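You operate a simulated robot arm through the tools that you are given. There is no shell and no other tool. Be economical: measure what you need, move in short steps, check, and stop when the job is done.

You are at the controls of a simulated two-armed robot. One attempt, no reset.

JOB
Put the cup marked four with orange handle on the surface of the wooden cabinet top away on the free end of the tote rack. Put the purple strainer with blue band on the surface of the wooden cabinet top away on the top of the bench marked fittings. Take the orange strainer with blue band and leave it in the grey tray with green band. Fetch the green strainer with blue band and set it in the grey crate with teal band. Push the drawer marked rings shut. Fetch the steel meter with green top and set it on the plate under the port marked orchard. Take the large clear cup with pale blue handle and leave it on the surface of the wooden cabinet top. Put the purple block with teal band on the top of the small steel table away on the shelf marked samples. Do these in any order. Set down upright: cup marked four with orange handle, purple strainer with blue band, steel meter with green top, large clear cup with pale blue handle.

Only the result counts: the job must be done as asked and must still hold three seconds after the hand-in. Knocking over, shifting, dropping, spilling or breaking anything else fails it.

ROBOT AND FRAMES
Two 7-joint arms with two-finger parallel grippers on one trunk, on a base that drives. Base frame: it is fixed to the floor where the robot stands at the start and does not move with it; the origin is under the middle of the robot, x ahead of it, y to its left, z up; the surface under the hand at the start is at about z = 0.882. Readings come in m, degrees, newtons and seconds.
The left shoulder is at the start at [0.048, 0.101, 1.085], the right one opposite. With the tool pointing down near the work surface each hand reaches from about 0.24 to 0.54 m from the robot's upright axis, wherever it stands, measured 20 degrees to its own side. Places, roughly: cup marked four with orange handle [0.5, 0, 1]; drawer marked rings [-1.1, 5.7, 0.7]; free end of the tote rack [-6.2, -0.4, 0.8]; green strainer with blue band (5x5x8 cm) [-0.9, 5, 0.8]; grey crate with teal band (34x20x11 cm) [-0.8, 5.3, 0.8]; grey tray with green band (33x18x4 cm) [-2, 2.7, 0.8]; large clear cup with pale blue handle [-2, 3, 0.75]; orange strainer with blue band (5x5x8 cm) [-0.8, 5.1, 0.8]; plate under the port marked orchard (18x31 cm) [-7.08, 3.68, 0.76]; purple block with teal band (4x4x5 cm) [-2, 3, 0.8]; purple strainer with blue band (5x5x8 cm) [0.4, 0.1, 0.9]; shelf marked samples [-2.2, -3.9, 0.9]; steel meter with green top (5x4x5 cm) [-3, 4.6, 0.7]; surface of the wooden cabinet top [0.6, -0.2, 0.9]; top of the bench marked fittings [-0.7, 5.4, 0.8]. Payload 2.4 kg a hand.
The TCP of each hand is the grasp point between the finger pads, 0.024 m short of the fingertips. In the tool frame z runs along the fingers and y along their closing line. The gripper opens to 0.068 m. The fingers are 0.017 m wide and 0.01 m thick; the gripper's body (0.04 by 0.07 m) begins 0.041 m behind the TCP.
Orientation is that of the tool frame in the base frame, as a unit quaternion [x, y, z, w]. With the fingers straight down and closing along the base's y, the tool's x points along the base's -x, its y along +y and its z along -z.

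CONTROLS
- The arms move only by the tool drive_tool. It takes "left_moves", "right_moves" or both (then of equal length, played together; a hand with none holds still); each is a list of rows, each a list of 2 entries, a list of its own where there are three numbers: the shift along the tool's x, y, z in cm, then the turn, a rotation vector about the tool's x, y, z in degrees. In form: [[[x, y, z], [wx, wy, wz]], ...]. A call has 1 to 12 rows; each row is the pose to reach, as a shift and turn from the pose commanded when the call began, along the tool's axes at that moment. "left_gripper" and "right_gripper" are, for a hand that has rows, the opening in per cent of the stroke, from 0 (shut) to 100 (fully open), set as the call begins (left out, the last holds). A row lasts 0.2 s, in which the tool goes at most 0.05 m and 8.6 degrees; a call with a longer step from one row to the next is refused whole, and so is a gripper value outside its range. Where a pose cannot be reached the arm comes as near as it can. A force on the tool above 40 N (or 10 N above the force at the start of the call, whichever is more), or a blocked arm, ends the call early, and 0.2 s more pass. Each finger travels about 0.072 m/s and halts on what it meets, pressing with about 20 N; the grip force reading is that of the motor and also rises with nothing between the fingers. The clock runs only during rows and for 0.2 s after the last one: add rows that repeat a pose to give the fingers time. The reply holds the time, the measured pose of the TCP, the force on the tool along the base axes, the opening and the grip force, in the units named above and with some noise, with the torque about the TCP (base axes, N m) and any sound that the robot's microphone picked up.
- Cameras (640 x 400 px; columns grow to the right, rows downward): "scene" is now at [0.1325, -0.0039, 1.2367]; the picture's right is [-0.04, -1.00, 0.00], its down [-0.64, 0.03, -0.77] and it looks along [0.77, -0.03, -0.64] (base axes); focal length 251 px, centre (320, 200). "left" rides on the left gripper at [0.084, -0.011, -0.075] in its tool frame; the picture's right is [0.13, 0.99, 0.00], its down [-0.60, 0.08, -0.79] and it looks along [-0.79, 0.10, 0.61] (tool axes); focal length 251 px, centre (320, 200). "right" rides on the right gripper at [0.084, 0.011, -0.075] in its tool frame; the picture's right is [-0.13, 0.99, 0.00], its down [-0.60, -0.08, -0.79] and it looks along [-0.79, -0.10, 0.61] (tool axes); focal length 251 px, centre (320, 200). There is no depth. A picture from a camera that has moved, and an enlarged one, comes with that camera's place and axes in the base frame and with its lens.
- grab_frame(camera): a new picture of that camera. It takes no simulated time.
- move_column(by): slides the trunk up (or, below 0, down) by that many m; the arms and the scene camera ride with it, the base frame stays. It gives what a move gives, with no picture.
- steer(legs): drives the robot by 1 to 6 legs, each [ahead, left, turn to the left] in m, m and degrees, along the robot's own axes; the way and the turn of a leg run together, so that a leg with both is an arc; at most 1.5 m and 180 degrees a leg. The arms and the cameras ride along, it lands a little off, and it stops where it bumps. It gives what a move gives.
- turn_head(pan, tilt): turns the head with the scene camera to pan (to the left, within 86 degrees either way) and tilt (down, from -29 to 69), counted from straight ahead of the robot. It gives what a move gives.
- close_up(camera, box): a new picture of the part [left, top, right, bottom] of that camera's present view, enlarged. It takes no simulated time.
- finish_job(): hands the job in; it is judged then, once.

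Work in short steps. Places have to be worked out from the pictures, the camera data and where the tool is seen: move nearer, look again, correct. Check each grasp and each placing, and mend what went wrong. You have 217 turns and 212 pictures in all, those below and enlarged ones among them. Open the grippers and draw the arms clear of the work before you hand the job in, unless the task says otherwise; then end with one line.

The tools are called after "Emit:" as name(argument=value, ...) on one line, values as JSON. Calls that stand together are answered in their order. drive_tool: Moves the arms, as the interface text tells. Its arguments: {"type":"object","properties":{"left_moves":{"type":"array"},"left_gripper":{"type":"number"},"right_moves":{"type":"array"},"right_gripper":{"type":"number"}},"required":[]} The other tools are called the same way: move_column (by) slides the trunk up or down; steer (legs) drives the base; turn_head (pan, tilt) turns the head that bears the scene camera; grab_frame (camera) takes a picture; close_up (camera, box) takes an enlarged picture of a part of a camera's view; finish_job () hands the job in.

At the start:

```text
clock: 0.0
left_position: [0.3719, 0.0554, 1.0776]
left_orientation: [-0.001, 1.0, 0.0, 0.0]
left_ft_force: [-0.1, 0.1, 0.6]
left_wrist_torque: [-0.02, -0.01, -0.01]
left_gripper_width: 0.0678
left_grip_force: 0.2
right_position: [0.3868, -0.2313, 1.0862]
right_orientation: [0.0, 1.0, -0.001, 0.0]
right_ft_force: [0.1, -0.4, -0.3]
right_wrist_torque: [-0.02, 0.02, 0.01]
right_gripper_width: 0.068
right_grip_force: 0.1
trunk travel left (down, up): [-0.3, 0.55]
robot x, y, heading: [0.0013, -0.0005, 0.3]
head pan, tilt: [-2.4, 39.5]
```

scene: 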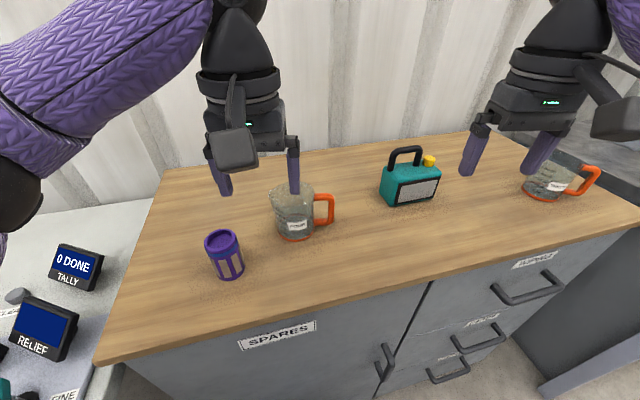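
right: 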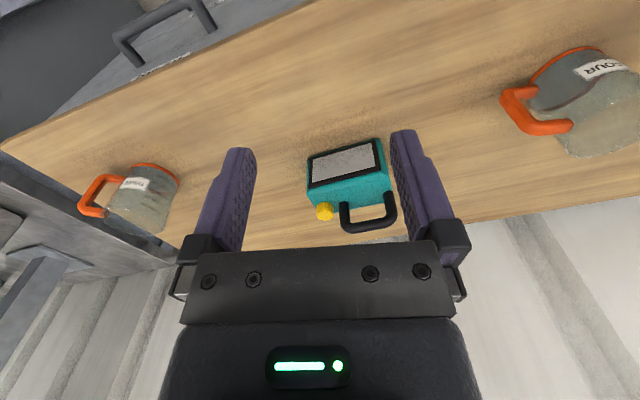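
left: 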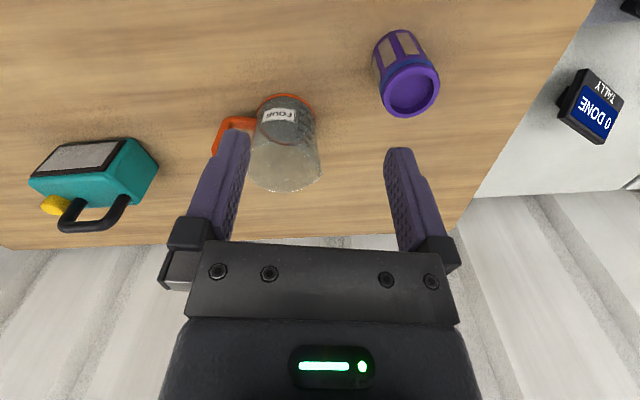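

I'll check the cup labels and the purple strainer first.

Emit:
close_up(camera="scene", box=[190, 150, 350, 290])

Emit:
close_up(camera="scene", box=[500, 120, 640, 220])

```text
2.86 times, centred on (270, 220) of scene
camera zoom: at [0.1325, -0.0039, 1.2367], right [-0.04, -1.0, 0.0], down [-0.64, 0.03, -0.77], along [0.77, -0.03, -0.64], focal length 716 px, centre (463, 143)
```

zoom: 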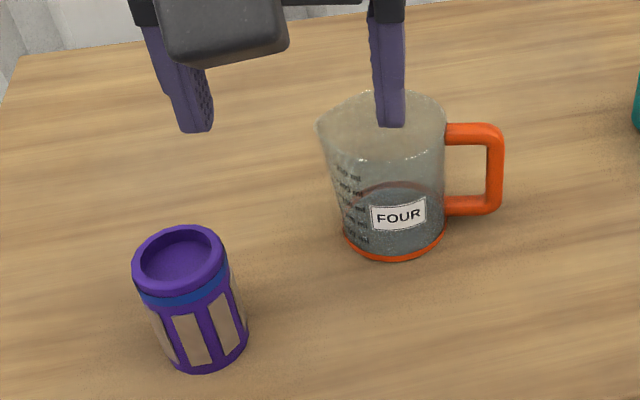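

```text
4.00 times, centred on (570, 170) of scene
camera zoom: at [0.1325, -0.0039, 1.2367], right [-0.04, -1.0, 0.0], down [-0.64, 0.03, -0.77], along [0.77, -0.03, -0.64], focal length 1003 px, centre (-680, 320)
```

zoom: 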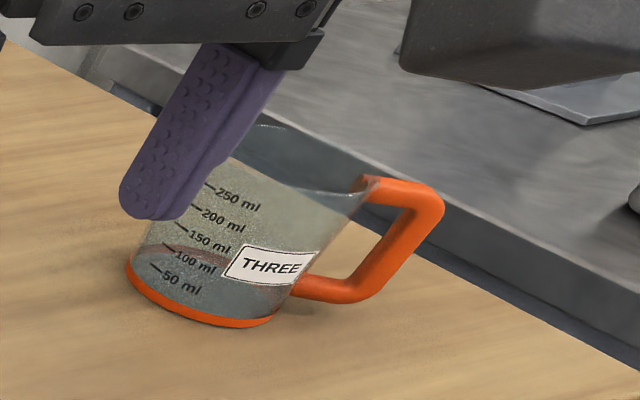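

The strainer stands near (0.38, 0.132) with its top around z 0.96. I'll move the left hand above it and look before going down.

Emit:
drive_tool(left_moves=[[[-0.4, 3.9, 0], [0, 0, 0]], [[-0.9, 7.7, 0], [0, 0, 0]], [[-0.9, 7.7, 4], [0, 0, 0]]], left_gripper=100)

Emit:
grab_frame(camera="left")

```text
clock: 0.8
left_position: [0.3809, 0.1335, 1.0361]
left_orientation: [0.0, 1.0, 0.001, 0.0]
left_ft_force: [0.2, -0.1, 0.3]
left_wrist_torque: [-0.01, 0.01, 0.0]
left_gripper_width: 0.0678
left_grip_force: 0.0
right_position: [0.3869, -0.2331, 1.0875]
right_orientation: [0.0, 1.0, -0.001, 0.0]
right_ft_force: [-0.3, 0.0, 0.4]
right_wrist_torque: [-0.01, -0.01, -0.02]
right_gripper_width: 0.0678
right_grip_force: 0.0
trunk travel left (down, up): [-0.3, 0.55]
robot x, y, heading: [-0.0008, -0.0021, 0.1]
head pan, tilt: [-2.4, 39.5]
```

```text
206 pictures are left
camera left: at [0.2967, 0.121, 1.1116], right [-0.13, 0.99, 0.0], down [0.6, 0.08, 0.79], along [0.79, 0.1, -0.61], focal length 251 px, centre (320, 200)
```

left: 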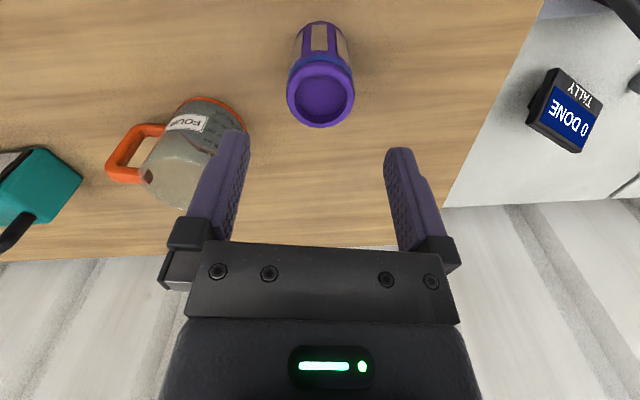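

The rim projects to (0.383, 0.132), so the hand is aligned. I'll go down 10.2 cm to about z 0.934, then close.

Emit:
drive_tool(left_moves=[[[-0.1, -0.15, 4], [0, 0, 0]], [[-0.1, -0.15, 8], [0, 0, 0]], [[-0.1, -0.15, 10.2], [0, 0, 0]], [[-0.1, -0.15, 10.2], [0, 0, 0]]])

Emit:
drive_tool(left_moves=[[[0, 0, 0], [0, 0, 0]], [[0, 0, 0], [0, 0, 0]], [[0, 0, 0], [0, 0, 0]]], left_gripper=0)

Emit:
grab_frame(camera="scene")

```text
clock: 1.8
left_position: [0.384, 0.1312, 0.9347]
left_orientation: [0.0, 1.0, 0.0, 0.0]
left_ft_force: [-0.4, 0.3, -0.6]
left_wrist_torque: [0.02, -0.02, 0.0]
left_gripper_width: 0.0681
left_grip_force: 0.1
right_position: [0.3885, -0.2327, 1.0864]
right_orientation: [0.0, 1.0, 0.001, 0.0]
right_ft_force: [0.4, 0.5, 0.3]
right_wrist_torque: [-0.02, 0.0, 0.0]
right_gripper_width: 0.0679
right_grip_force: 0.1
trunk travel left (down, up): [-0.3, 0.55]
robot x, y, heading: [-0.002, -0.0046, -0.0]
head pan, tilt: [-2.4, 39.5]
```

```text
clock: 2.6
left_position: [0.3824, 0.1323, 0.9348]
left_orientation: [-0.001, 1.0, 0.001, 0.0]
left_ft_force: [0.4, -0.4, -0.2]
left_wrist_torque: [0.02, -0.01, 0.0]
left_gripper_width: 0.0444
left_grip_force: 19.8
right_position: [0.3874, -0.2318, 1.0875]
right_orientation: [0.0, 1.0, 0.0, 0.0]
right_ft_force: [0.7, 0.4, -0.4]
right_wrist_torque: [0.03, 0.02, -0.02]
right_gripper_width: 0.0681
right_grip_force: 0.0
trunk travel left (down, up): [-0.3, 0.55]
robot x, y, heading: [0.003, 0.0004, -0.0]
head pan, tilt: [-2.4, 39.5]
```

```text
205 pictures are left
camera scene: at [0.1325, -0.0039, 1.2367], right [-0.04, -1.0, 0.0], down [-0.64, 0.03, -0.77], along [0.77, -0.03, -0.64], focal length 251 px, centre (320, 200)
```

scene: 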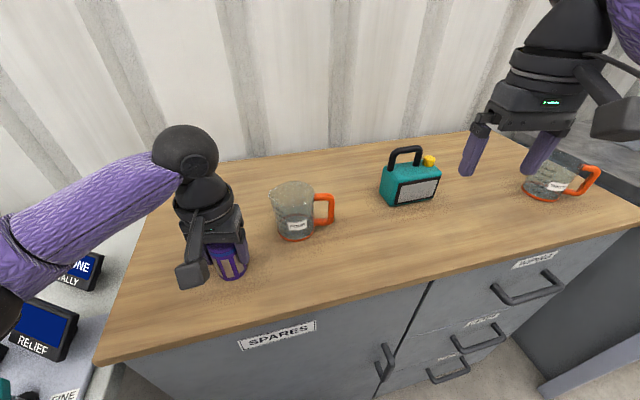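

Strainer gripped (width 0.044), with the TCP 5.3 cm above its base. I'll lift it and draw it toward the robot.

Emit:
drive_tool(left_moves=[[[0, 0, -4], [0, 0, 0]], [[0, 0, -8], [0, 0, 0]], [[0, 0, -12], [0, 0, 0]], [[4, 0, -14], [0, 0, 0]], [[8, 0, -14], [0, 0, 0]]])

Emit:
drive_tool(right_moves=[[[4, 0, 0], [0, 0, 0]], [[8, 0, 0], [0, 0, 0]]])

Emit:
turn_head(pan=80, tilt=15)

Emit:
grab_frame(camera="scene")

```text
clock: 3.8
left_position: [0.3017, 0.1314, 1.0747]
left_orientation: [0.001, 1.0, 0.0, 0.0]
left_ft_force: [-0.3, 0.0, -0.6]
left_wrist_torque: [0.04, -0.01, -0.02]
left_gripper_width: 0.0446
left_grip_force: 20.0
right_position: [0.3872, -0.2331, 1.0868]
right_orientation: [0.0, 1.0, 0.0, 0.001]
right_ft_force: [0.2, 0.2, 0.2]
right_wrist_torque: [-0.01, 0.01, 0.03]
right_gripper_width: 0.0677
right_grip_force: 0.1
trunk travel left (down, up): [-0.3, 0.55]
robot x, y, heading: [0.002, -0.0007, -0.1]
head pan, tilt: [-2.4, 39.5]
```

```text
clock: 4.4
left_position: [0.3016, 0.1319, 1.0748]
left_orientation: [0.0, 1.0, 0.001, 0.0]
left_ft_force: [-0.2, 0.2, -0.2]
left_wrist_torque: [-0.02, -0.08, 0.02]
left_gripper_width: 0.0443
left_grip_force: 20.0
right_position: [0.3078, -0.2333, 1.0876]
right_orientation: [-0.001, 1.0, 0.001, -0.001]
right_ft_force: [0.9, -0.6, 0.1]
right_wrist_torque: [0.01, 0.0, 0.03]
right_gripper_width: 0.0681
right_grip_force: 0.0
trunk travel left (down, up): [-0.3, 0.55]
robot x, y, heading: [-0.0011, 0.0019, 0.2]
head pan, tilt: [-2.4, 39.5]
```

```text
clock: 6.0
left_position: [0.3024, 0.1306, 1.0753]
left_orientation: [0.0, 1.0, -0.001, 0.0]
left_ft_force: [-0.6, -0.7, -0.3]
left_wrist_torque: [-0.01, -0.05, 0.02]
left_gripper_width: 0.0444
left_grip_force: 19.9
right_position: [0.3089, -0.2328, 1.0879]
right_orientation: [0.0, 1.0, 0.0, -0.001]
right_ft_force: [0.7, 0.5, 0.5]
right_wrist_torque: [0.01, -0.01, 0.0]
right_gripper_width: 0.0682
right_grip_force: 0.0
trunk travel left (down, up): [-0.3, 0.55]
robot x, y, heading: [-0.0007, 0.0005, -0.0]
head pan, tilt: [80.0, 15.0]
```

```text
204 pictures are left
camera scene: at [0.0635, 0.0917, 1.2755], right [0.98, -0.17, 0.0], down [-0.05, -0.26, -0.97], along [0.17, 0.95, -0.26], focal length 251 px, centre (320, 200)
```

scene: 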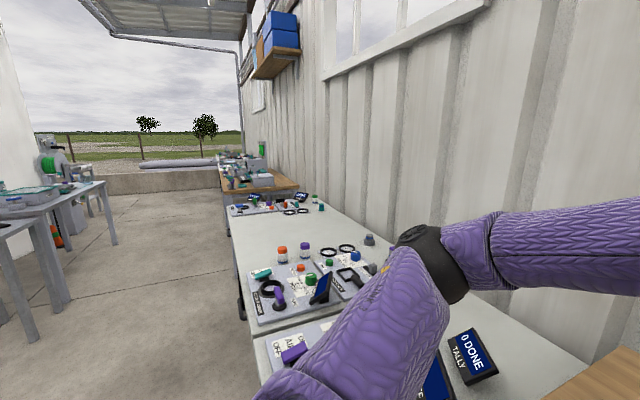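

The lane runs along roughly 103°, with the bench to the right and steel tables to the left. I'll back off, turn and drive up the middle of it.

Emit:
steer(legs=[[-0.5, 0, 0], [0, 0, 103], [1.5, 0, 0], [1.0, 0, 0]])

Emit:
turn_head(pan=60, tilt=25)

Emit:
grab_frame(camera="scene")

Emit:
turn_head(pan=-15, tilt=15)

Emit:
grab_frame(camera="scene")

```text
clock: 25.0
left_position: [-1.27, 2.6799, 1.0755]
left_orientation: [0.786, -0.618, 0.001, 0.0]
left_ft_force: [-0.2, -0.4, -1.2]
left_wrist_torque: [0.03, -0.02, -0.03]
left_gripper_width: 0.044
left_grip_force: 20.2
right_position: [-0.9166, 2.7696, 1.0876]
right_orientation: [0.786, -0.618, 0.0, 0.001]
right_ft_force: [-1.9, -0.4, -0.2]
right_wrist_torque: [0.03, 0.04, -0.03]
right_gripper_width: 0.0682
right_grip_force: 0.0
trunk travel left (down, up): [-0.3, 0.55]
robot x, y, heading: [-1.0731, 2.4185, 103.5]
head pan, tilt: [80.0, 15.0]
```

```text
clock: 25.8
left_position: [-1.2692, 2.6805, 1.0743]
left_orientation: [0.786, -0.618, 0.0, -0.001]
left_ft_force: [0.4, 0.7, -0.1]
left_wrist_torque: [0.02, 0.01, -0.03]
left_gripper_width: 0.0441
left_grip_force: 20.0
right_position: [-0.918, 2.7693, 1.0876]
right_orientation: [0.786, -0.619, 0.0, 0.0]
right_ft_force: [-0.1, 0.2, -0.7]
right_wrist_torque: [0.03, 0.02, -0.02]
right_gripper_width: 0.068
right_grip_force: 0.0
trunk travel left (down, up): [-0.3, 0.55]
robot x, y, heading: [-1.0735, 2.4177, 103.9]
head pan, tilt: [60.0, 25.0]
```

```text
203 pictures are left
camera scene: at [-1.1726, 2.4899, 1.2593], right [0.28, 0.96, 0.0], down [0.41, -0.12, -0.91], along [-0.87, 0.26, -0.42], focal length 251 px, centre (320, 200)
```

scene: 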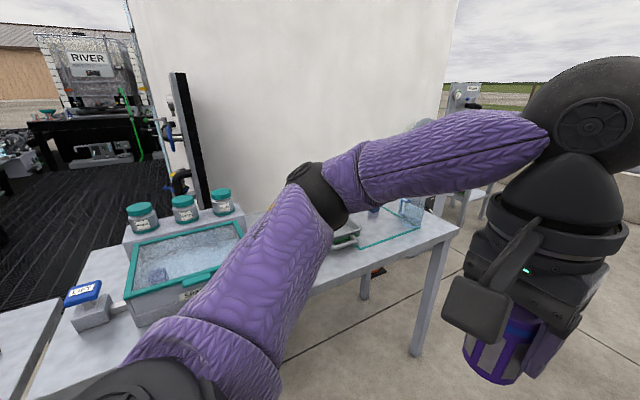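

```text
clock: 27.3
left_position: [-1.2702, 2.6796, 1.0744]
left_orientation: [0.786, -0.618, 0.0, 0.0]
left_ft_force: [-0.1, 0.1, -0.4]
left_wrist_torque: [0.04, 0.0, 0.01]
left_gripper_width: 0.0441
left_grip_force: 20.1
right_position: [-0.9155, 2.7696, 1.0882]
right_orientation: [0.786, -0.618, 0.0, 0.001]
right_ft_force: [-0.2, -0.6, -0.4]
right_wrist_torque: [0.0, -0.02, 0.02]
right_gripper_width: 0.0682
right_grip_force: 0.0
trunk travel left (down, up): [-0.3, 0.55]
robot x, y, heading: [-1.0727, 2.4167, 103.4]
head pan, tilt: [-15.0, 15.0]
```

```text
202 pictures are left
camera scene: at [-1.0819, 2.5573, 1.2755], right [1.0, -0.02, 0.0], down [-0.01, -0.26, -0.97], along [0.02, 0.97, -0.26], focal length 251 px, centre (320, 200)
```

scene: 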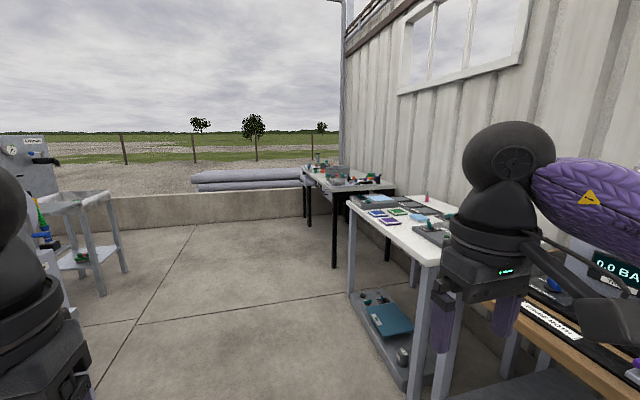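

The fittings bench is the last one on the right, with its front edge running from about (-0.9, 4.75) to (-1.25, 6.3). I'll drive along to it and turn to face it.

Emit:
steer(legs=[[1.5, 0, 0], [1.1, 0, 0], [0, 0, -91]])

Emit:
turn_head(pan=0, tilt=30)

Emit:
grab_frame(camera="scene")

```text
clock: 43.7
left_position: [-1.3953, 5.1281, 1.0752]
left_orientation: [-0.107, 0.994, 0.0, -0.001]
left_ft_force: [-0.5, -0.3, 0.2]
left_wrist_torque: [0.01, -0.02, 0.03]
left_gripper_width: 0.044
left_grip_force: 20.1
right_position: [-1.3137, 4.7741, 1.0889]
right_orientation: [-0.108, 0.994, 0.0, 0.0]
right_ft_force: [0.2, -0.4, -0.4]
right_wrist_torque: [-0.04, 0.03, 0.04]
right_gripper_width: 0.0681
right_grip_force: 0.0
trunk travel left (down, up): [-0.3, 0.55]
robot x, y, heading: [-1.665, 4.9369, 12.4]
head pan, tilt: [-15.0, 15.0]
```

```text
clock: 44.5
left_position: [-1.3963, 5.1288, 1.0736]
left_orientation: [-0.107, 0.994, 0.0, 0.0]
left_ft_force: [0.4, -0.1, -0.9]
left_wrist_torque: [0.03, -0.01, 0.01]
left_gripper_width: 0.0442
left_grip_force: 19.8
right_position: [-1.3136, 4.775, 1.0887]
right_orientation: [-0.108, 0.994, 0.0, -0.001]
right_ft_force: [0.2, 0.4, -0.7]
right_wrist_torque: [-0.01, -0.02, 0.0]
right_gripper_width: 0.0679
right_grip_force: 0.0
trunk travel left (down, up): [-0.3, 0.55]
robot x, y, heading: [-1.6625, 4.9346, 12.3]
head pan, tilt: [0.0, 30.0]
```

```text
201 pictures are left
camera scene: at [-1.5287, 4.9652, 1.2513], right [0.21, -0.98, 0.0], down [-0.49, -0.11, -0.87], along [0.85, 0.18, -0.5], focal length 251 px, centre (320, 200)
```

scene: 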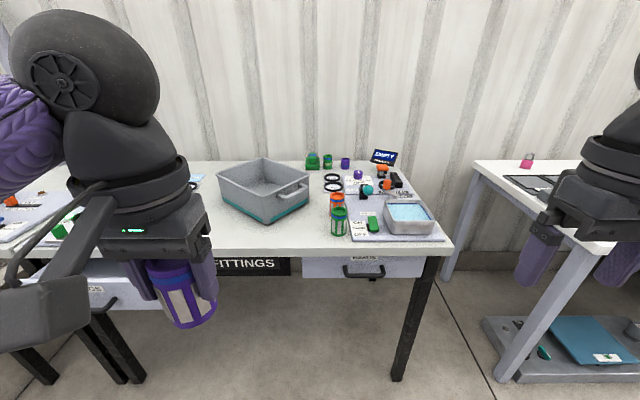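

I'll look closer at the strainers and the drawers.

Emit:
close_up(camera="scene", box=[200, 145, 460, 290])

Emit:
close_up(camera="scene", box=[0, 160, 300, 340])

```text
2.46 times, centred on (330, 218) of scene
camera zoom: at [-1.5287, 4.9652, 1.2513], right [0.21, -0.98, 0.0], down [-0.49, -0.11, -0.87], along [0.85, 0.18, -0.5], focal length 617 px, centre (295, 157)
```

zoom: 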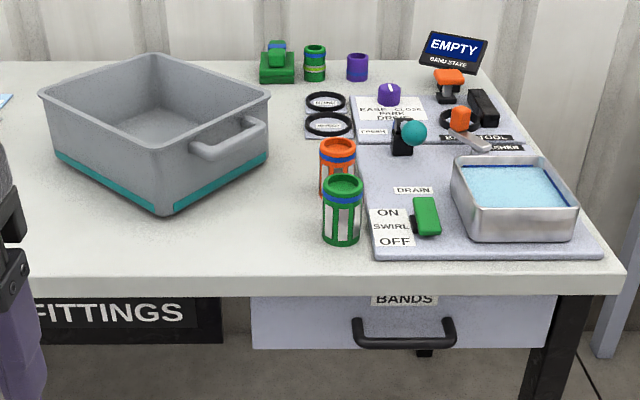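

```text
2.13 times, centred on (150, 250) of scene
camera zoom: at [-1.5287, 4.9652, 1.2513], right [0.21, -0.98, 0.0], down [-0.49, -0.11, -0.87], along [0.85, 0.18, -0.5], focal length 535 px, centre (683, 93)
```

zoom: 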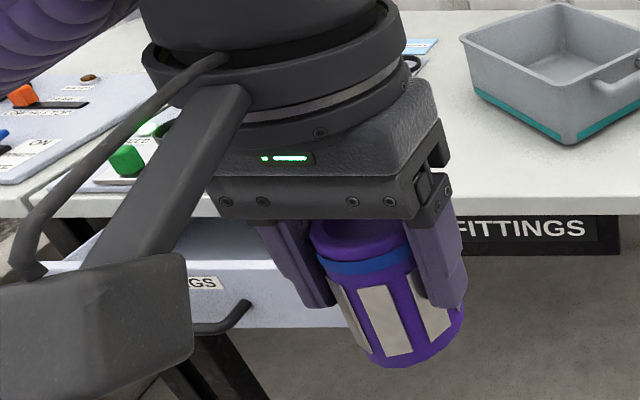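

The bench top is about z 0.76. I put green at (-0.89, 5.04), orange at (-0.79, 5.06), the crate centre at (-0.74, 5.35) and the open rings drawer to the left. I'll drive up to the bench and lower the trunk.

Emit:
steer(legs=[[0.38, 0.06, 0]])

Emit:
move_column(by=-0.1)

Emit:
turn_head(pan=0, tilt=45)

Emit:
grab_frame(camera="scene")

Emit:
grab_frame(camera="left")

```text
clock: 46.9
left_position: [-1.037, 5.2656, 1.0761]
left_orientation: [-0.104, 0.995, 0.001, -0.001]
left_ft_force: [-0.3, -0.3, 0.3]
left_wrist_torque: [0.0, 0.01, -0.01]
left_gripper_width: 0.044
left_grip_force: 19.8
right_position: [-0.9572, 4.9094, 1.0882]
right_orientation: [-0.105, 0.994, 0.0, -0.001]
right_ft_force: [-0.5, -0.6, -0.2]
right_wrist_torque: [0.04, -0.01, 0.02]
right_gripper_width: 0.0679
right_grip_force: 0.2
trunk travel left (down, up): [-0.3, 0.55]
robot x, y, heading: [-1.3071, 5.0736, 12.0]
head pan, tilt: [0.0, 30.0]
```

```text
clock: 48.3
left_position: [-1.0384, 5.2656, 0.9752]
left_orientation: [-0.104, 0.995, 0.0, 0.0]
left_ft_force: [-0.6, 0.2, -1.1]
left_wrist_torque: [-0.01, -0.01, 0.0]
left_gripper_width: 0.0439
left_grip_force: 20.5
right_position: [-0.9579, 4.9104, 0.9883]
right_orientation: [-0.104, 0.995, 0.0, -0.001]
right_ft_force: [0.2, -0.2, -0.4]
right_wrist_torque: [0.0, -0.01, -0.02]
right_gripper_width: 0.0682
right_grip_force: 0.1
trunk travel left (down, up): [-0.2, 0.65]
robot x, y, heading: [-1.3072, 5.0754, 12.1]
head pan, tilt: [0.0, 30.0]
```

```text
clock: 49.0
left_position: [-1.0362, 5.2647, 0.9745]
left_orientation: [-0.105, 0.995, 0.001, 0.001]
left_ft_force: [0.5, 0.0, -0.3]
left_wrist_torque: [0.02, 0.0, 0.0]
left_gripper_width: 0.0441
left_grip_force: 20.1
right_position: [-0.9578, 4.9099, 0.9874]
right_orientation: [-0.104, 0.995, 0.0, 0.0]
right_ft_force: [0.1, 0.2, 0.1]
right_wrist_torque: [0.0, 0.0, 0.04]
right_gripper_width: 0.068
right_grip_force: 0.2
trunk travel left (down, up): [-0.2, 0.65]
robot x, y, heading: [-1.3049, 5.0747, 12.2]
head pan, tilt: [0.0, 45.0]
```

```text
198 pictures are left
camera scene: at [-1.1572, 5.1057, 1.1271], right [0.21, -0.98, 0.0], down [-0.69, -0.15, -0.71], along [0.69, 0.15, -0.71], focal length 251 px, centre (320, 200)
```

scene: 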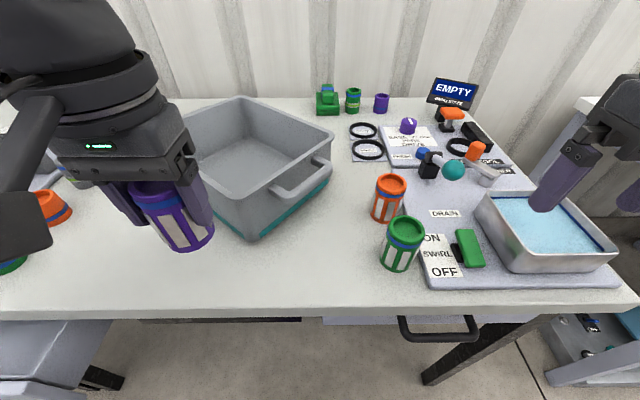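

```text
197 pictures are left
camera left: at [-1.1183, 5.2365, 1.0498], right [-0.33, 0.94, 0.0], down [0.57, 0.2, 0.79], along [0.75, 0.26, -0.61], focal length 251 px, centre (320, 200)
```

left: 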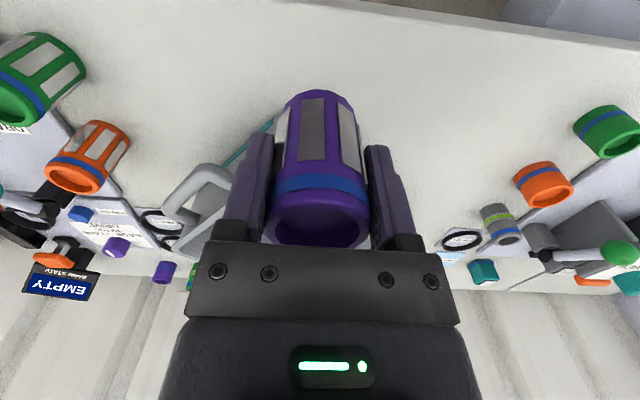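

The coordinates I was given match the right-hand green and orange pair. I'll move the purple strainer over the free patch at about (-0.96, 5.37) and lower most of the way.

Emit:
drive_tool(left_moves=[[[-3.2, 2.9, 0], [0, 0, 0]], [[-6.4, 5.8, 0], [0, 0, 0]], [[-9.6, 8.6, 0], [0, 0, 0]], [[-9.6, 8.6, 4], [0, 0, 0]], [[-9.6, 8.6, 8], [0, 0, 0]], [[-9.6, 8.6, 11], [0, 0, 0]]])

Emit:
grab_frame(camera="left")

Emit:
grab_frame(camera="scene")

```text
clock: 50.4
left_position: [-0.9621, 5.3696, 0.8639]
left_orientation: [-0.105, 0.994, 0.0, 0.0]
left_ft_force: [0.1, 0.3, -0.6]
left_wrist_torque: [-0.02, 0.0, 0.0]
left_gripper_width: 0.0441
left_grip_force: 19.7
right_position: [-0.9577, 4.9108, 0.9888]
right_orientation: [-0.105, 0.994, -0.001, -0.001]
right_ft_force: [-0.1, 0.1, 0.3]
right_wrist_torque: [0.01, 0.03, -0.01]
right_gripper_width: 0.068
right_grip_force: 0.0
trunk travel left (down, up): [-0.2, 0.65]
robot x, y, heading: [-1.3069, 5.0731, 11.9]
head pan, tilt: [0.0, 45.0]
```

```text
196 pictures are left
camera left: at [-1.0427, 5.3409, 0.9399], right [-0.33, 0.94, 0.0], down [0.57, 0.2, 0.79], along [0.75, 0.26, -0.61], focal length 251 px, centre (320, 200)
```

left: 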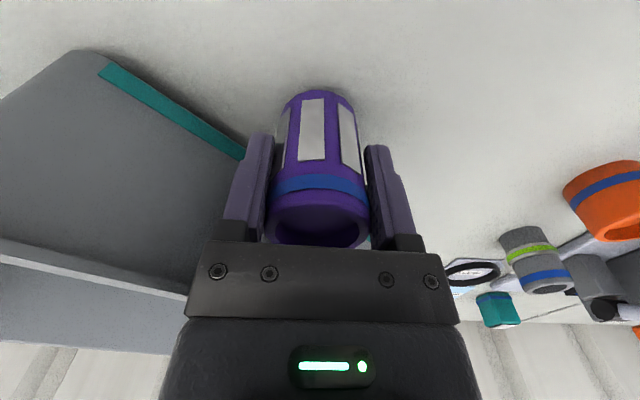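

```text
195 pictures are left
camera scene: at [-1.1572, 5.1057, 1.127], right [0.21, -0.98, 0.0], down [-0.69, -0.15, -0.71], along [0.69, 0.15, -0.71], focal length 251 px, centre (320, 200)
```

scene: 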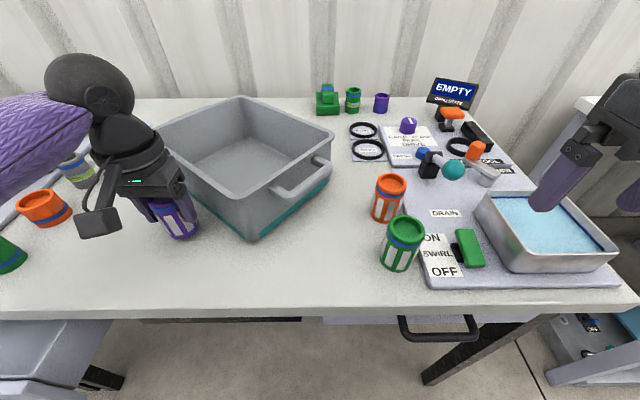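

There's clear space. I'll lower in small rows and watch for contact.

Emit:
drive_tool(left_moves=[[[0, 0, 2], [0, 0, 0]], [[0, 0, 3], [0, 0, 0]], [[0, 0, 3.6], [0, 0, 0]], [[0, 0, 4.2], [0, 0, 0]]])

```text
clock: 51.3
left_position: [-0.9621, 5.3694, 0.8338]
left_orientation: [-0.106, 0.994, 0.0, 0.007]
left_ft_force: [-5.3, -1.1, 23.0]
left_wrist_torque: [0.14, 0.2, 0.01]
left_gripper_width: 0.0442
left_grip_force: 19.9
right_position: [-0.958, 4.9097, 0.9899]
right_orientation: [-0.106, 0.994, 0.0, 0.0]
right_ft_force: [0.2, 0.6, 0.9]
right_wrist_torque: [0.0, 0.01, 0.01]
right_gripper_width: 0.0681
right_grip_force: 0.1
trunk travel left (down, up): [-0.2, 0.65]
robot x, y, heading: [-1.3049, 5.0736, 12.0]
head pan, tilt: [0.0, 45.0]
stopped in row 4 (left hand): the force on the tool passed its limit at 49 N (the readings are from after the stop); the commanded pose is now the measured one
```

Contact puts the bench at about z 0.78. I'll ease off 1 mm, open, and retreat straight up.

Emit:
drive_tool(left_moves=[[[0, 0, -0.15], [0, 0, 0]], [[0, 0, -0.15], [0, 0, 0]]])

Emit:
drive_tool(left_moves=[[[0, 0, 0], [0, 0, 0]], [[0, 0, 0], [0, 0, 0]], [[0, 0, 0], [0, 0, 0]], [[0, 0, -4], [0, 0, 0]], [[0, 0, -8], [0, 0, 0]], [[0, 0, -12], [0, 0, 0]]], left_gripper=100)

Emit:
grab_frame(camera="left")

Emit:
grab_frame(camera="scene")

```text
clock: 51.9
left_position: [-0.9617, 5.3694, 0.833]
left_orientation: [-0.106, 0.994, 0.0, 0.005]
left_ft_force: [-2.9, -1.5, 16.4]
left_wrist_torque: [0.0, -0.03, -0.04]
left_gripper_width: 0.0441
left_grip_force: 19.8
right_position: [-0.9581, 4.9107, 0.9887]
right_orientation: [-0.104, 0.995, 0.0, 0.0]
right_ft_force: [0.8, -0.3, -0.8]
right_wrist_torque: [0.03, -0.02, 0.0]
right_gripper_width: 0.0682
right_grip_force: 0.0
trunk travel left (down, up): [-0.2, 0.65]
robot x, y, heading: [-1.3051, 5.0759, 12.1]
head pan, tilt: [0.0, 45.0]
```

```text
clock: 53.3
left_position: [-0.9609, 5.3715, 0.9521]
left_orientation: [-0.106, 0.994, -0.001, 0.004]
left_ft_force: [0.8, -0.4, 0.1]
left_wrist_torque: [-0.01, -0.01, -0.01]
left_gripper_width: 0.068
left_grip_force: 0.0
right_position: [-0.9578, 4.9102, 0.9884]
right_orientation: [-0.105, 0.994, 0.0, -0.001]
right_ft_force: [-1.1, 0.9, 0.8]
right_wrist_torque: [0.0, 0.02, 0.03]
right_gripper_width: 0.0681
right_grip_force: 0.0
trunk travel left (down, up): [-0.2, 0.65]
robot x, y, heading: [-1.3044, 5.0731, 12.0]
head pan, tilt: [0.0, 45.0]
```

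```text
194 pictures are left
camera left: at [-1.0433, 5.3413, 1.0267], right [-0.34, 0.94, 0.0], down [0.57, 0.2, 0.8], along [0.75, 0.27, -0.6], focal length 251 px, centre (320, 200)
```

left: 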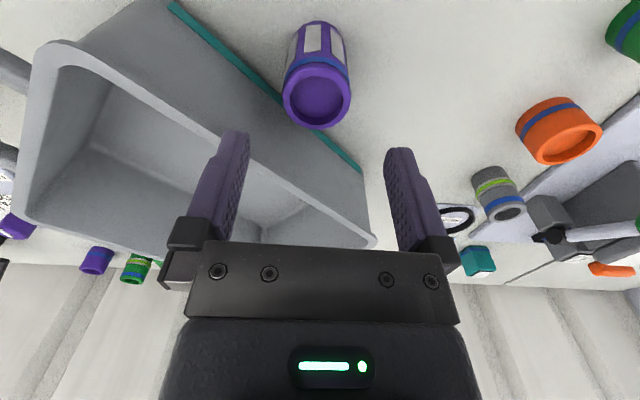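

```text
193 pictures are left
camera scene: at [-1.1573, 5.1058, 1.127], right [0.21, -0.98, 0.0], down [-0.69, -0.15, -0.71], along [0.69, 0.15, -0.71], focal length 251 px, centre (320, 200)
```

scene: 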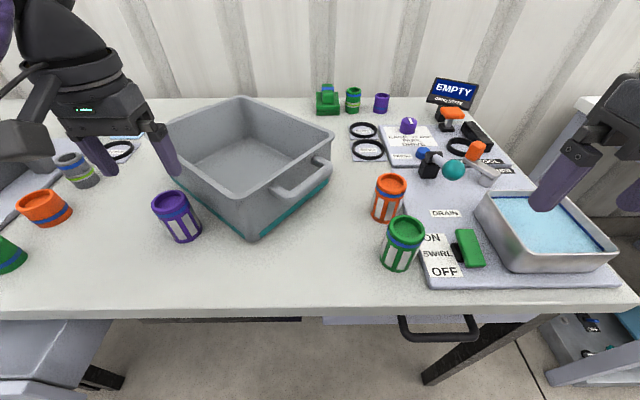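

Purple stands upright on the bench. With the bench at 0.78, green is at about (-0.927, 5.037) and orange at (-0.835, 5.058). I'll move the right hand aside, then bring the left hand over green.

Emit:
drive_tool(left_moves=[[[0.5, -4.8, -2], [0, 0, 0]], [[1, -9.5, -2], [0, 0, 0]], [[1.5, -14.3, -2], [0, 0, 0]], [[2, -19.1, -2], [0, 0, 0]], [[2.6, -23.9, -2], [0, 0, 0]], [[3.1, -28.6, -2], [0, 0, 0]], [[3.6, -33.4, -2], [0, 0, 0]]], right_moves=[[[0, -4, -1], [0, 0, 0]], [[0, -8, -2], [0, 0, 0]], [[0, -12, -3], [0, 0, 0]], [[0, -14, -4], [0, 0, 0]], [[0, -14, -4], [0, 0, 0]], [[0, -14, -4], [0, 0, 0]], [[0, -14, -4], [0, 0, 0]]], left_gripper=100)

Emit:
grab_frame(camera="left")

```text
refused: row 1 steps farther than a row can; nothing moved
```

```text
192 pictures are left
camera left: at [-1.0433, 5.3413, 1.0267], right [-0.34, 0.94, 0.0], down [0.57, 0.2, 0.8], along [0.75, 0.27, -0.6], focal length 251 px, centre (320, 200)
```

left: 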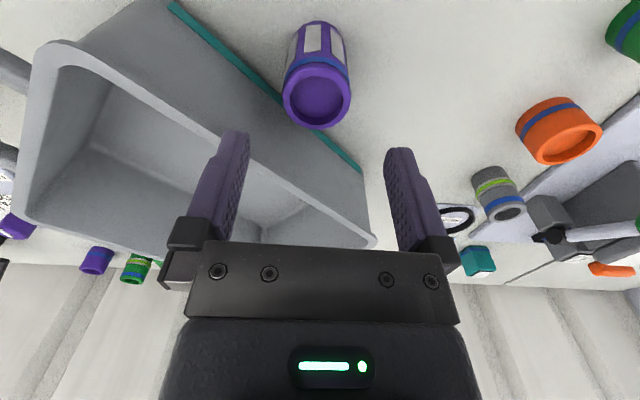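

The first row was too long, so I'm splitting it.

Emit:
drive_tool(left_moves=[[[0, 0, -2], [0, 0, 0]], [[0.5, -4.8, -2], [0, 0, 0]], [[1, -9.5, -2], [0, 0, 0]], [[1.5, -14.3, -2], [0, 0, 0]], [[2, -19.1, -2], [0, 0, 0]], [[2.6, -23.8, -2], [0, 0, 0]], [[3.1, -28.6, -2], [0, 0, 0]], [[3.6, -33.4, -2], [0, 0, 0]]], right_moves=[[[0, -4, -1], [0, 0, 0]], [[0, -8, -2], [0, 0, 0]], [[0, -12, -3], [0, 0, 0]], [[0, -14, -4], [0, 0, 0]], [[0, -14, -4], [0, 0, 0]], [[0, -14, -4], [0, 0, 0]], [[0, -14, -4], [0, 0, 0]], [[0, -14, -4], [0, 0, 0]]], left_gripper=100)

Emit:
grab_frame(camera="left")

```text
clock: 55.1
left_position: [-0.9257, 5.034, 0.9719]
left_orientation: [-0.105, 0.994, -0.001, 0.004]
left_ft_force: [-0.4, 0.5, 0.5]
left_wrist_torque: [0.01, 0.02, -0.03]
left_gripper_width: 0.068
left_grip_force: 0.1
right_position: [-0.9141, 4.7783, 1.0211]
right_orientation: [-0.105, 0.995, 0.0, -0.001]
right_ft_force: [-0.5, 0.5, 0.2]
right_wrist_torque: [0.01, 0.0, 0.01]
right_gripper_width: 0.0679
right_grip_force: 0.1
right hand out of reach, approached as far as the arm can: row 3, 4, 5, 6, 7, 8
trunk travel left (down, up): [-0.2, 0.65]
robot x, y, heading: [-1.3067, 5.0765, 12.0]
head pan, tilt: [0.0, 45.0]
```

```text
191 pictures are left
camera left: at [-1.0074, 5.0043, 1.0473], right [-0.34, 0.94, 0.0], down [0.57, 0.2, 0.8], along [0.75, 0.27, -0.6], focal length 251 px, centre (320, 200)
```

left: 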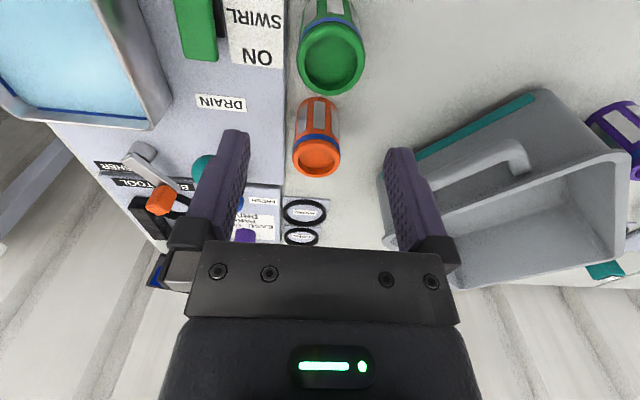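

Green's rim resolves to (-0.933, 5.040). I'll correct slightly, go down 14 cm and close.

Emit:
drive_tool(left_moves=[[[0.6, 0.7, 4], [0, 0, 0]], [[0.6, 0.7, 8], [0, 0, 0]], [[0.6, 0.7, 12], [0, 0, 0]], [[0.6, 0.7, 14], [0, 0, 0]], [[0.6, 0.7, 14], [0, 0, 0]]])

Emit:
drive_tool(left_moves=[[[0, 0, 0], [0, 0, 0]], [[0, 0, 0], [0, 0, 0]], [[0, 0, 0], [0, 0, 0]], [[0, 0, -4.5], [0, 0, 0]], [[0, 0, -9], [0, 0, 0]], [[0, 0, -13.5], [0, 0, 0]], [[0, 0, -18], [0, 0, 0]]], left_gripper=0)

Emit:
grab_frame(camera="left")

```text
clock: 56.5
left_position: [-0.9327, 5.0409, 0.8361]
left_orientation: [-0.105, 0.994, -0.004, 0.008]
left_ft_force: [-3.8, 0.7, 17.6]
left_wrist_torque: [-0.7, 0.02, -0.24]
left_gripper_width: 0.0669
left_grip_force: 0.1
right_position: [-0.9153, 4.7784, 1.0215]
right_orientation: [-0.104, 0.995, -0.001, 0.0]
right_ft_force: [-0.2, 0.9, -0.6]
right_wrist_torque: [0.01, 0.0, -0.02]
right_gripper_width: 0.0681
right_grip_force: 0.1
trunk travel left (down, up): [-0.2, 0.65]
robot x, y, heading: [-1.3087, 5.075, 11.8]
head pan, tilt: [0.0, 45.0]
stopped in row 5 (left hand): the force on the tool passed its limit at 42 N (the readings are from after the stop); the commanded pose is now the measured one
```

```text
clock: 58.1
left_position: [-0.933, 5.0415, 1.0151]
left_orientation: [-0.106, 0.994, -0.002, 0.006]
left_ft_force: [-0.1, 0.1, -0.6]
left_wrist_torque: [0.03, -0.01, -0.02]
left_gripper_width: 0.0449
left_grip_force: 20.4
right_position: [-0.9144, 4.7787, 1.0219]
right_orientation: [-0.104, 0.995, 0.0, 0.0]
right_ft_force: [0.7, -0.2, 0.8]
right_wrist_torque: [-0.03, 0.02, 0.02]
right_gripper_width: 0.0683
right_grip_force: 0.0
trunk travel left (down, up): [-0.2, 0.65]
robot x, y, heading: [-1.3042, 5.0736, 12.1]
head pan, tilt: [0.0, 45.0]
```

```text
190 pictures are left
camera left: at [-1.0158, 5.012, 1.0885], right [-0.34, 0.94, -0.01], down [0.56, 0.21, 0.8], along [0.76, 0.26, -0.6], focal length 251 px, centre (320, 200)
```

left: 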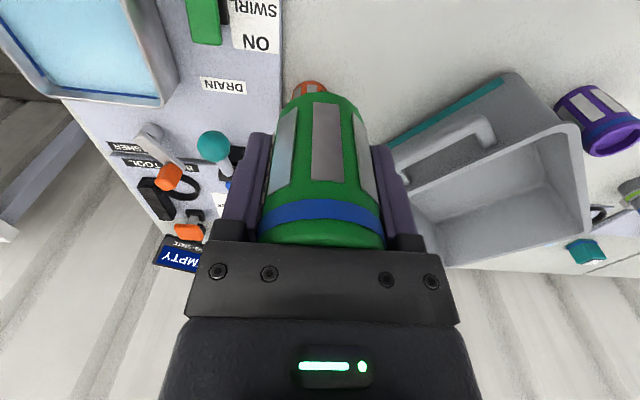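

Green is held (one fingertip touched the board, but nothing looks shifted). I'll carry it over the crate interior at about (-0.82, 5.315).

Emit:
drive_tool(left_moves=[[[-2.4, 3.5, 0], [0, 0, 0]], [[-4.8, 7, 0], [0, 0, 0]], [[-7.2, 10.5, 0], [0, 0, 0]], [[-9.6, 13.9, 0], [0, 0, 0]], [[-12, 17.4, 0], [0, 0, 0]], [[-14.4, 20.9, 0], [0, 0, 0]], [[-16.7, 24.4, 0], [0, 0, 0]], [[-16.7, 24.4, 4], [0, 0, 0]]])

Emit:
grab_frame(camera="left")

Emit:
grab_frame(camera="scene")

```text
clock: 59.9
left_position: [-0.8416, 5.3157, 0.9705]
left_orientation: [-0.106, 0.994, -0.002, 0.007]
left_ft_force: [1.1, 0.4, -0.1]
left_wrist_torque: [-0.01, -0.01, 0.05]
left_gripper_width: 0.0448
left_grip_force: 20.2
left hand out of reach, approached as far as the arm can: row 6, 7, 8
right_position: [-0.9142, 4.7792, 1.022]
right_orientation: [-0.104, 0.995, 0.001, -0.001]
right_ft_force: [0.6, 0.8, -0.3]
right_wrist_torque: [-0.03, -0.05, -0.03]
right_gripper_width: 0.0681
right_grip_force: 0.0
trunk travel left (down, up): [-0.2, 0.65]
robot x, y, heading: [-1.3039, 5.0716, 11.9]
head pan, tilt: [0.0, 45.0]
```

```text
189 pictures are left
camera left: at [-0.9234, 5.2859, 1.0444], right [-0.33, 0.94, -0.01], down [0.56, 0.21, 0.8], along [0.76, 0.26, -0.6], focal length 251 px, centre (320, 200)
```

left: 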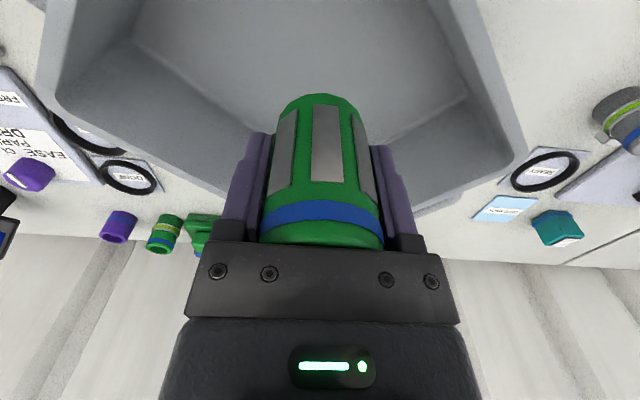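

```text
188 pictures are left
camera scene: at [-1.1569, 5.1058, 1.1269], right [0.21, -0.98, 0.0], down [-0.69, -0.15, -0.71], along [0.69, 0.15, -0.71], focal length 251 px, centre (320, 200)
```

scene: 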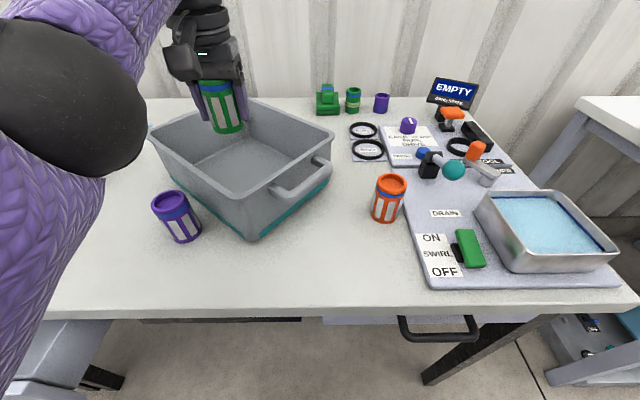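

It's over the crate interior. I'll lower it inside to TCP z of about 0.855.

Emit:
drive_tool(left_moves=[[[0, 0, 4], [0, 0, 0]], [[0, 0, 8], [0, 0, 0]], [[0, 0, 10], [0, 0, 0]], [[0, 0, 11.5], [0, 0, 0]]])

Emit:
grab_frame(camera="left")

Emit:
grab_frame(camera="scene")

```text
clock: 60.9
left_position: [-0.8212, 5.3164, 0.8619]
left_orientation: [-0.106, 0.994, -0.001, 0.005]
left_ft_force: [0.1, 0.4, -0.9]
left_wrist_torque: [0.01, 0.01, -0.01]
left_gripper_width: 0.0453
left_grip_force: 20.2
left hand out of reach, approached as far as the arm can: row 1, 2, 3, 4
right_position: [-0.9132, 4.7783, 1.0219]
right_orientation: [-0.104, 0.995, 0.0, 0.0]
right_ft_force: [0.9, 0.7, -0.8]
right_wrist_torque: [0.02, -0.02, 0.01]
right_gripper_width: 0.0679
right_grip_force: 0.0
trunk travel left (down, up): [-0.2, 0.65]
robot x, y, heading: [-1.3016, 5.0738, 12.0]
head pan, tilt: [0.0, 45.0]
```

```text
187 pictures are left
camera left: at [-0.902, 5.2877, 0.936], right [-0.33, 0.94, -0.01], down [0.56, 0.21, 0.8], along [0.75, 0.26, -0.6], focal length 251 px, centre (320, 200)
```

left: 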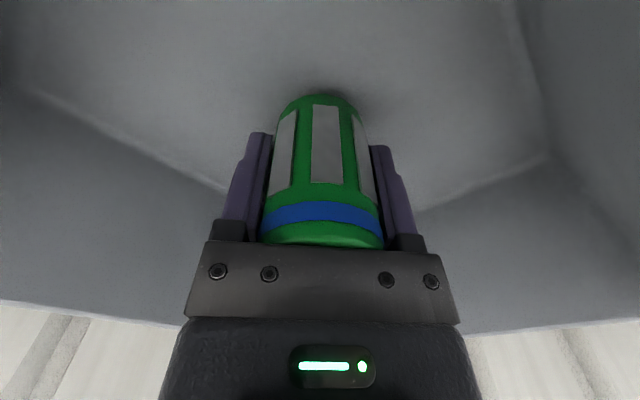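

```text
186 pictures are left
camera scene: at [-1.1572, 5.1057, 1.1271], right [0.21, -0.98, 0.0], down [-0.69, -0.15, -0.71], along [0.69, 0.15, -0.71], focal length 251 px, centre (320, 200)
```

scene: 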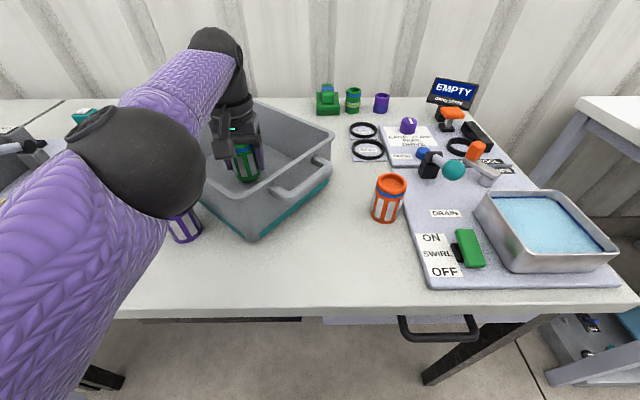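

It's inside, with the bottom a couple of cm above the floor. I'll lower until light contact.

Emit:
drive_tool(left_moves=[[[0, 0, 0.6], [0, 0, 0]], [[0, 0, 1.2], [0, 0, 0]], [[0, 0, 1.6], [0, 0, 0]]])

Emit:
drive_tool(left_moves=[[[0, 0, 0], [0, 0, 0]], [[0, 0, 0], [0, 0, 0]], [[0, 0, 0], [0, 0, 0]], [[0, 0, -4], [0, 0, 0]], [[0, 0, -8], [0, 0, 0]], [[0, 0, -12], [0, 0, 0]], [[0, 0, -16], [0, 0, 0]]], left_gripper=100)

Emit:
grab_frame(camera="left")

Emit:
grab_frame(camera="scene")

```text
clock: 61.7
left_position: [-0.8199, 5.3176, 0.8468]
left_orientation: [-0.105, 0.994, -0.002, 0.007]
left_ft_force: [0.5, 1.9, 12.8]
left_wrist_torque: [0.28, 0.01, -0.04]
left_gripper_width: 0.0452
left_grip_force: 19.9
right_position: [-0.9148, 4.7779, 1.0212]
right_orientation: [-0.104, 0.995, 0.0, 0.0]
right_ft_force: [-0.4, -0.7, 0.0]
right_wrist_torque: [0.0, -0.01, -0.01]
right_gripper_width: 0.0682
right_grip_force: 0.0
trunk travel left (down, up): [-0.2, 0.65]
robot x, y, heading: [-1.3058, 5.074, 12.0]
head pan, tilt: [0.0, 45.0]
```

```text
clock: 63.3
left_position: [-0.8537, 5.3158, 0.9929]
left_orientation: [-0.105, 0.994, -0.003, 0.006]
left_ft_force: [-0.3, 0.4, 0.4]
left_wrist_torque: [0.02, 0.02, 0.02]
left_gripper_width: 0.0679
left_grip_force: 0.0
left hand out of reach, approached as far as the arm can: row 5, 6, 7
right_position: [-0.9141, 4.7786, 1.0226]
right_orientation: [-0.104, 0.995, 0.0, 0.0]
right_ft_force: [0.6, 0.5, -0.2]
right_wrist_torque: [0.01, 0.0, -0.04]
right_gripper_width: 0.0679
right_grip_force: 0.0
trunk travel left (down, up): [-0.2, 0.65]
robot x, y, heading: [-1.3051, 5.0739, 12.0]
head pan, tilt: [0.0, 45.0]
```

```text
185 pictures are left
camera left: at [-0.9347, 5.2862, 1.0668], right [-0.34, 0.94, -0.01], down [0.56, 0.21, 0.8], along [0.75, 0.26, -0.6], focal length 251 px, centre (320, 200)
```

left: 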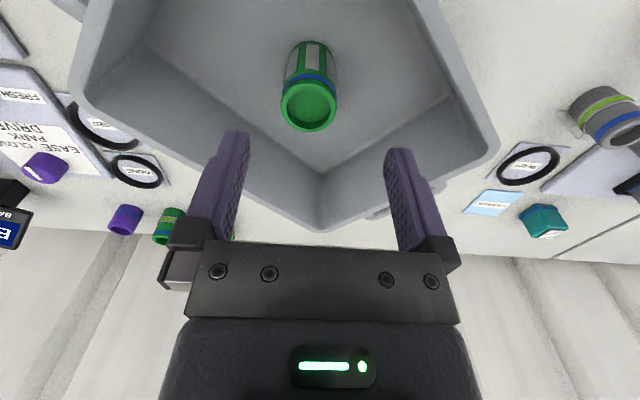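

```text
184 pictures are left
camera scene: at [-1.1574, 5.1056, 1.1271], right [0.21, -0.98, 0.0], down [-0.69, -0.15, -0.71], along [0.69, 0.15, -0.71], focal length 251 px, centre (320, 200)
```

scene: 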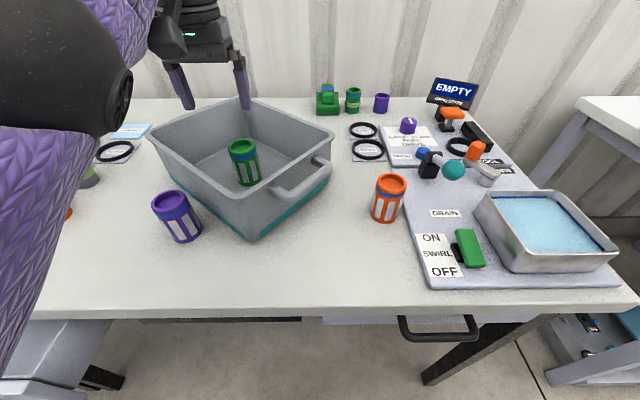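

Green stands in the crate. Next, the left hand goes over the orange strainer.

Emit:
drive_tool(left_moves=[[[1.2, -4.1, 0], [0, 0, 0]], [[2.4, -8.3, 0], [0, 0, 0]], [[3.5, -12.4, 0], [0, 0, 0]], [[4.7, -16.6, 0], [0, 0, 0]], [[5.9, -20.7, 0], [0, 0, 0]], [[7.1, -24.9, 0], [0, 0, 0]], [[7.1, -24.9, 3], [0, 0, 0]]])

Emit:
grab_frame(camera="left")

```text
clock: 64.9
left_position: [-0.8645, 5.0849, 0.9556]
left_orientation: [-0.107, 0.994, -0.002, 0.006]
left_ft_force: [-0.6, 0.4, -0.1]
left_wrist_torque: [-0.01, 0.02, 0.03]
left_gripper_width: 0.0679
left_grip_force: 0.0
left hand out of reach, approached as far as the arm can: row 1, 2, 3, 4, 5, 6, 7
right_position: [-0.912, 4.7796, 1.0213]
right_orientation: [-0.104, 0.995, 0.0, 0.0]
right_ft_force: [0.5, -0.5, -0.1]
right_wrist_torque: [0.0, 0.01, 0.02]
right_gripper_width: 0.068
right_grip_force: 0.1
trunk travel left (down, up): [-0.2, 0.65]
robot x, y, heading: [-1.3076, 5.0739, 12.0]
head pan, tilt: [0.0, 45.0]
```

```text
183 pictures are left
camera left: at [-0.9464, 5.0553, 1.029], right [-0.34, 0.94, -0.01], down [0.56, 0.21, 0.8], along [0.75, 0.26, -0.6], focal length 251 px, centre (320, 200)
```

left: 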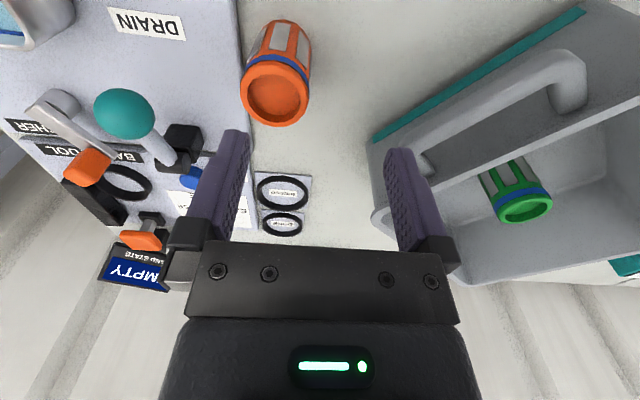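

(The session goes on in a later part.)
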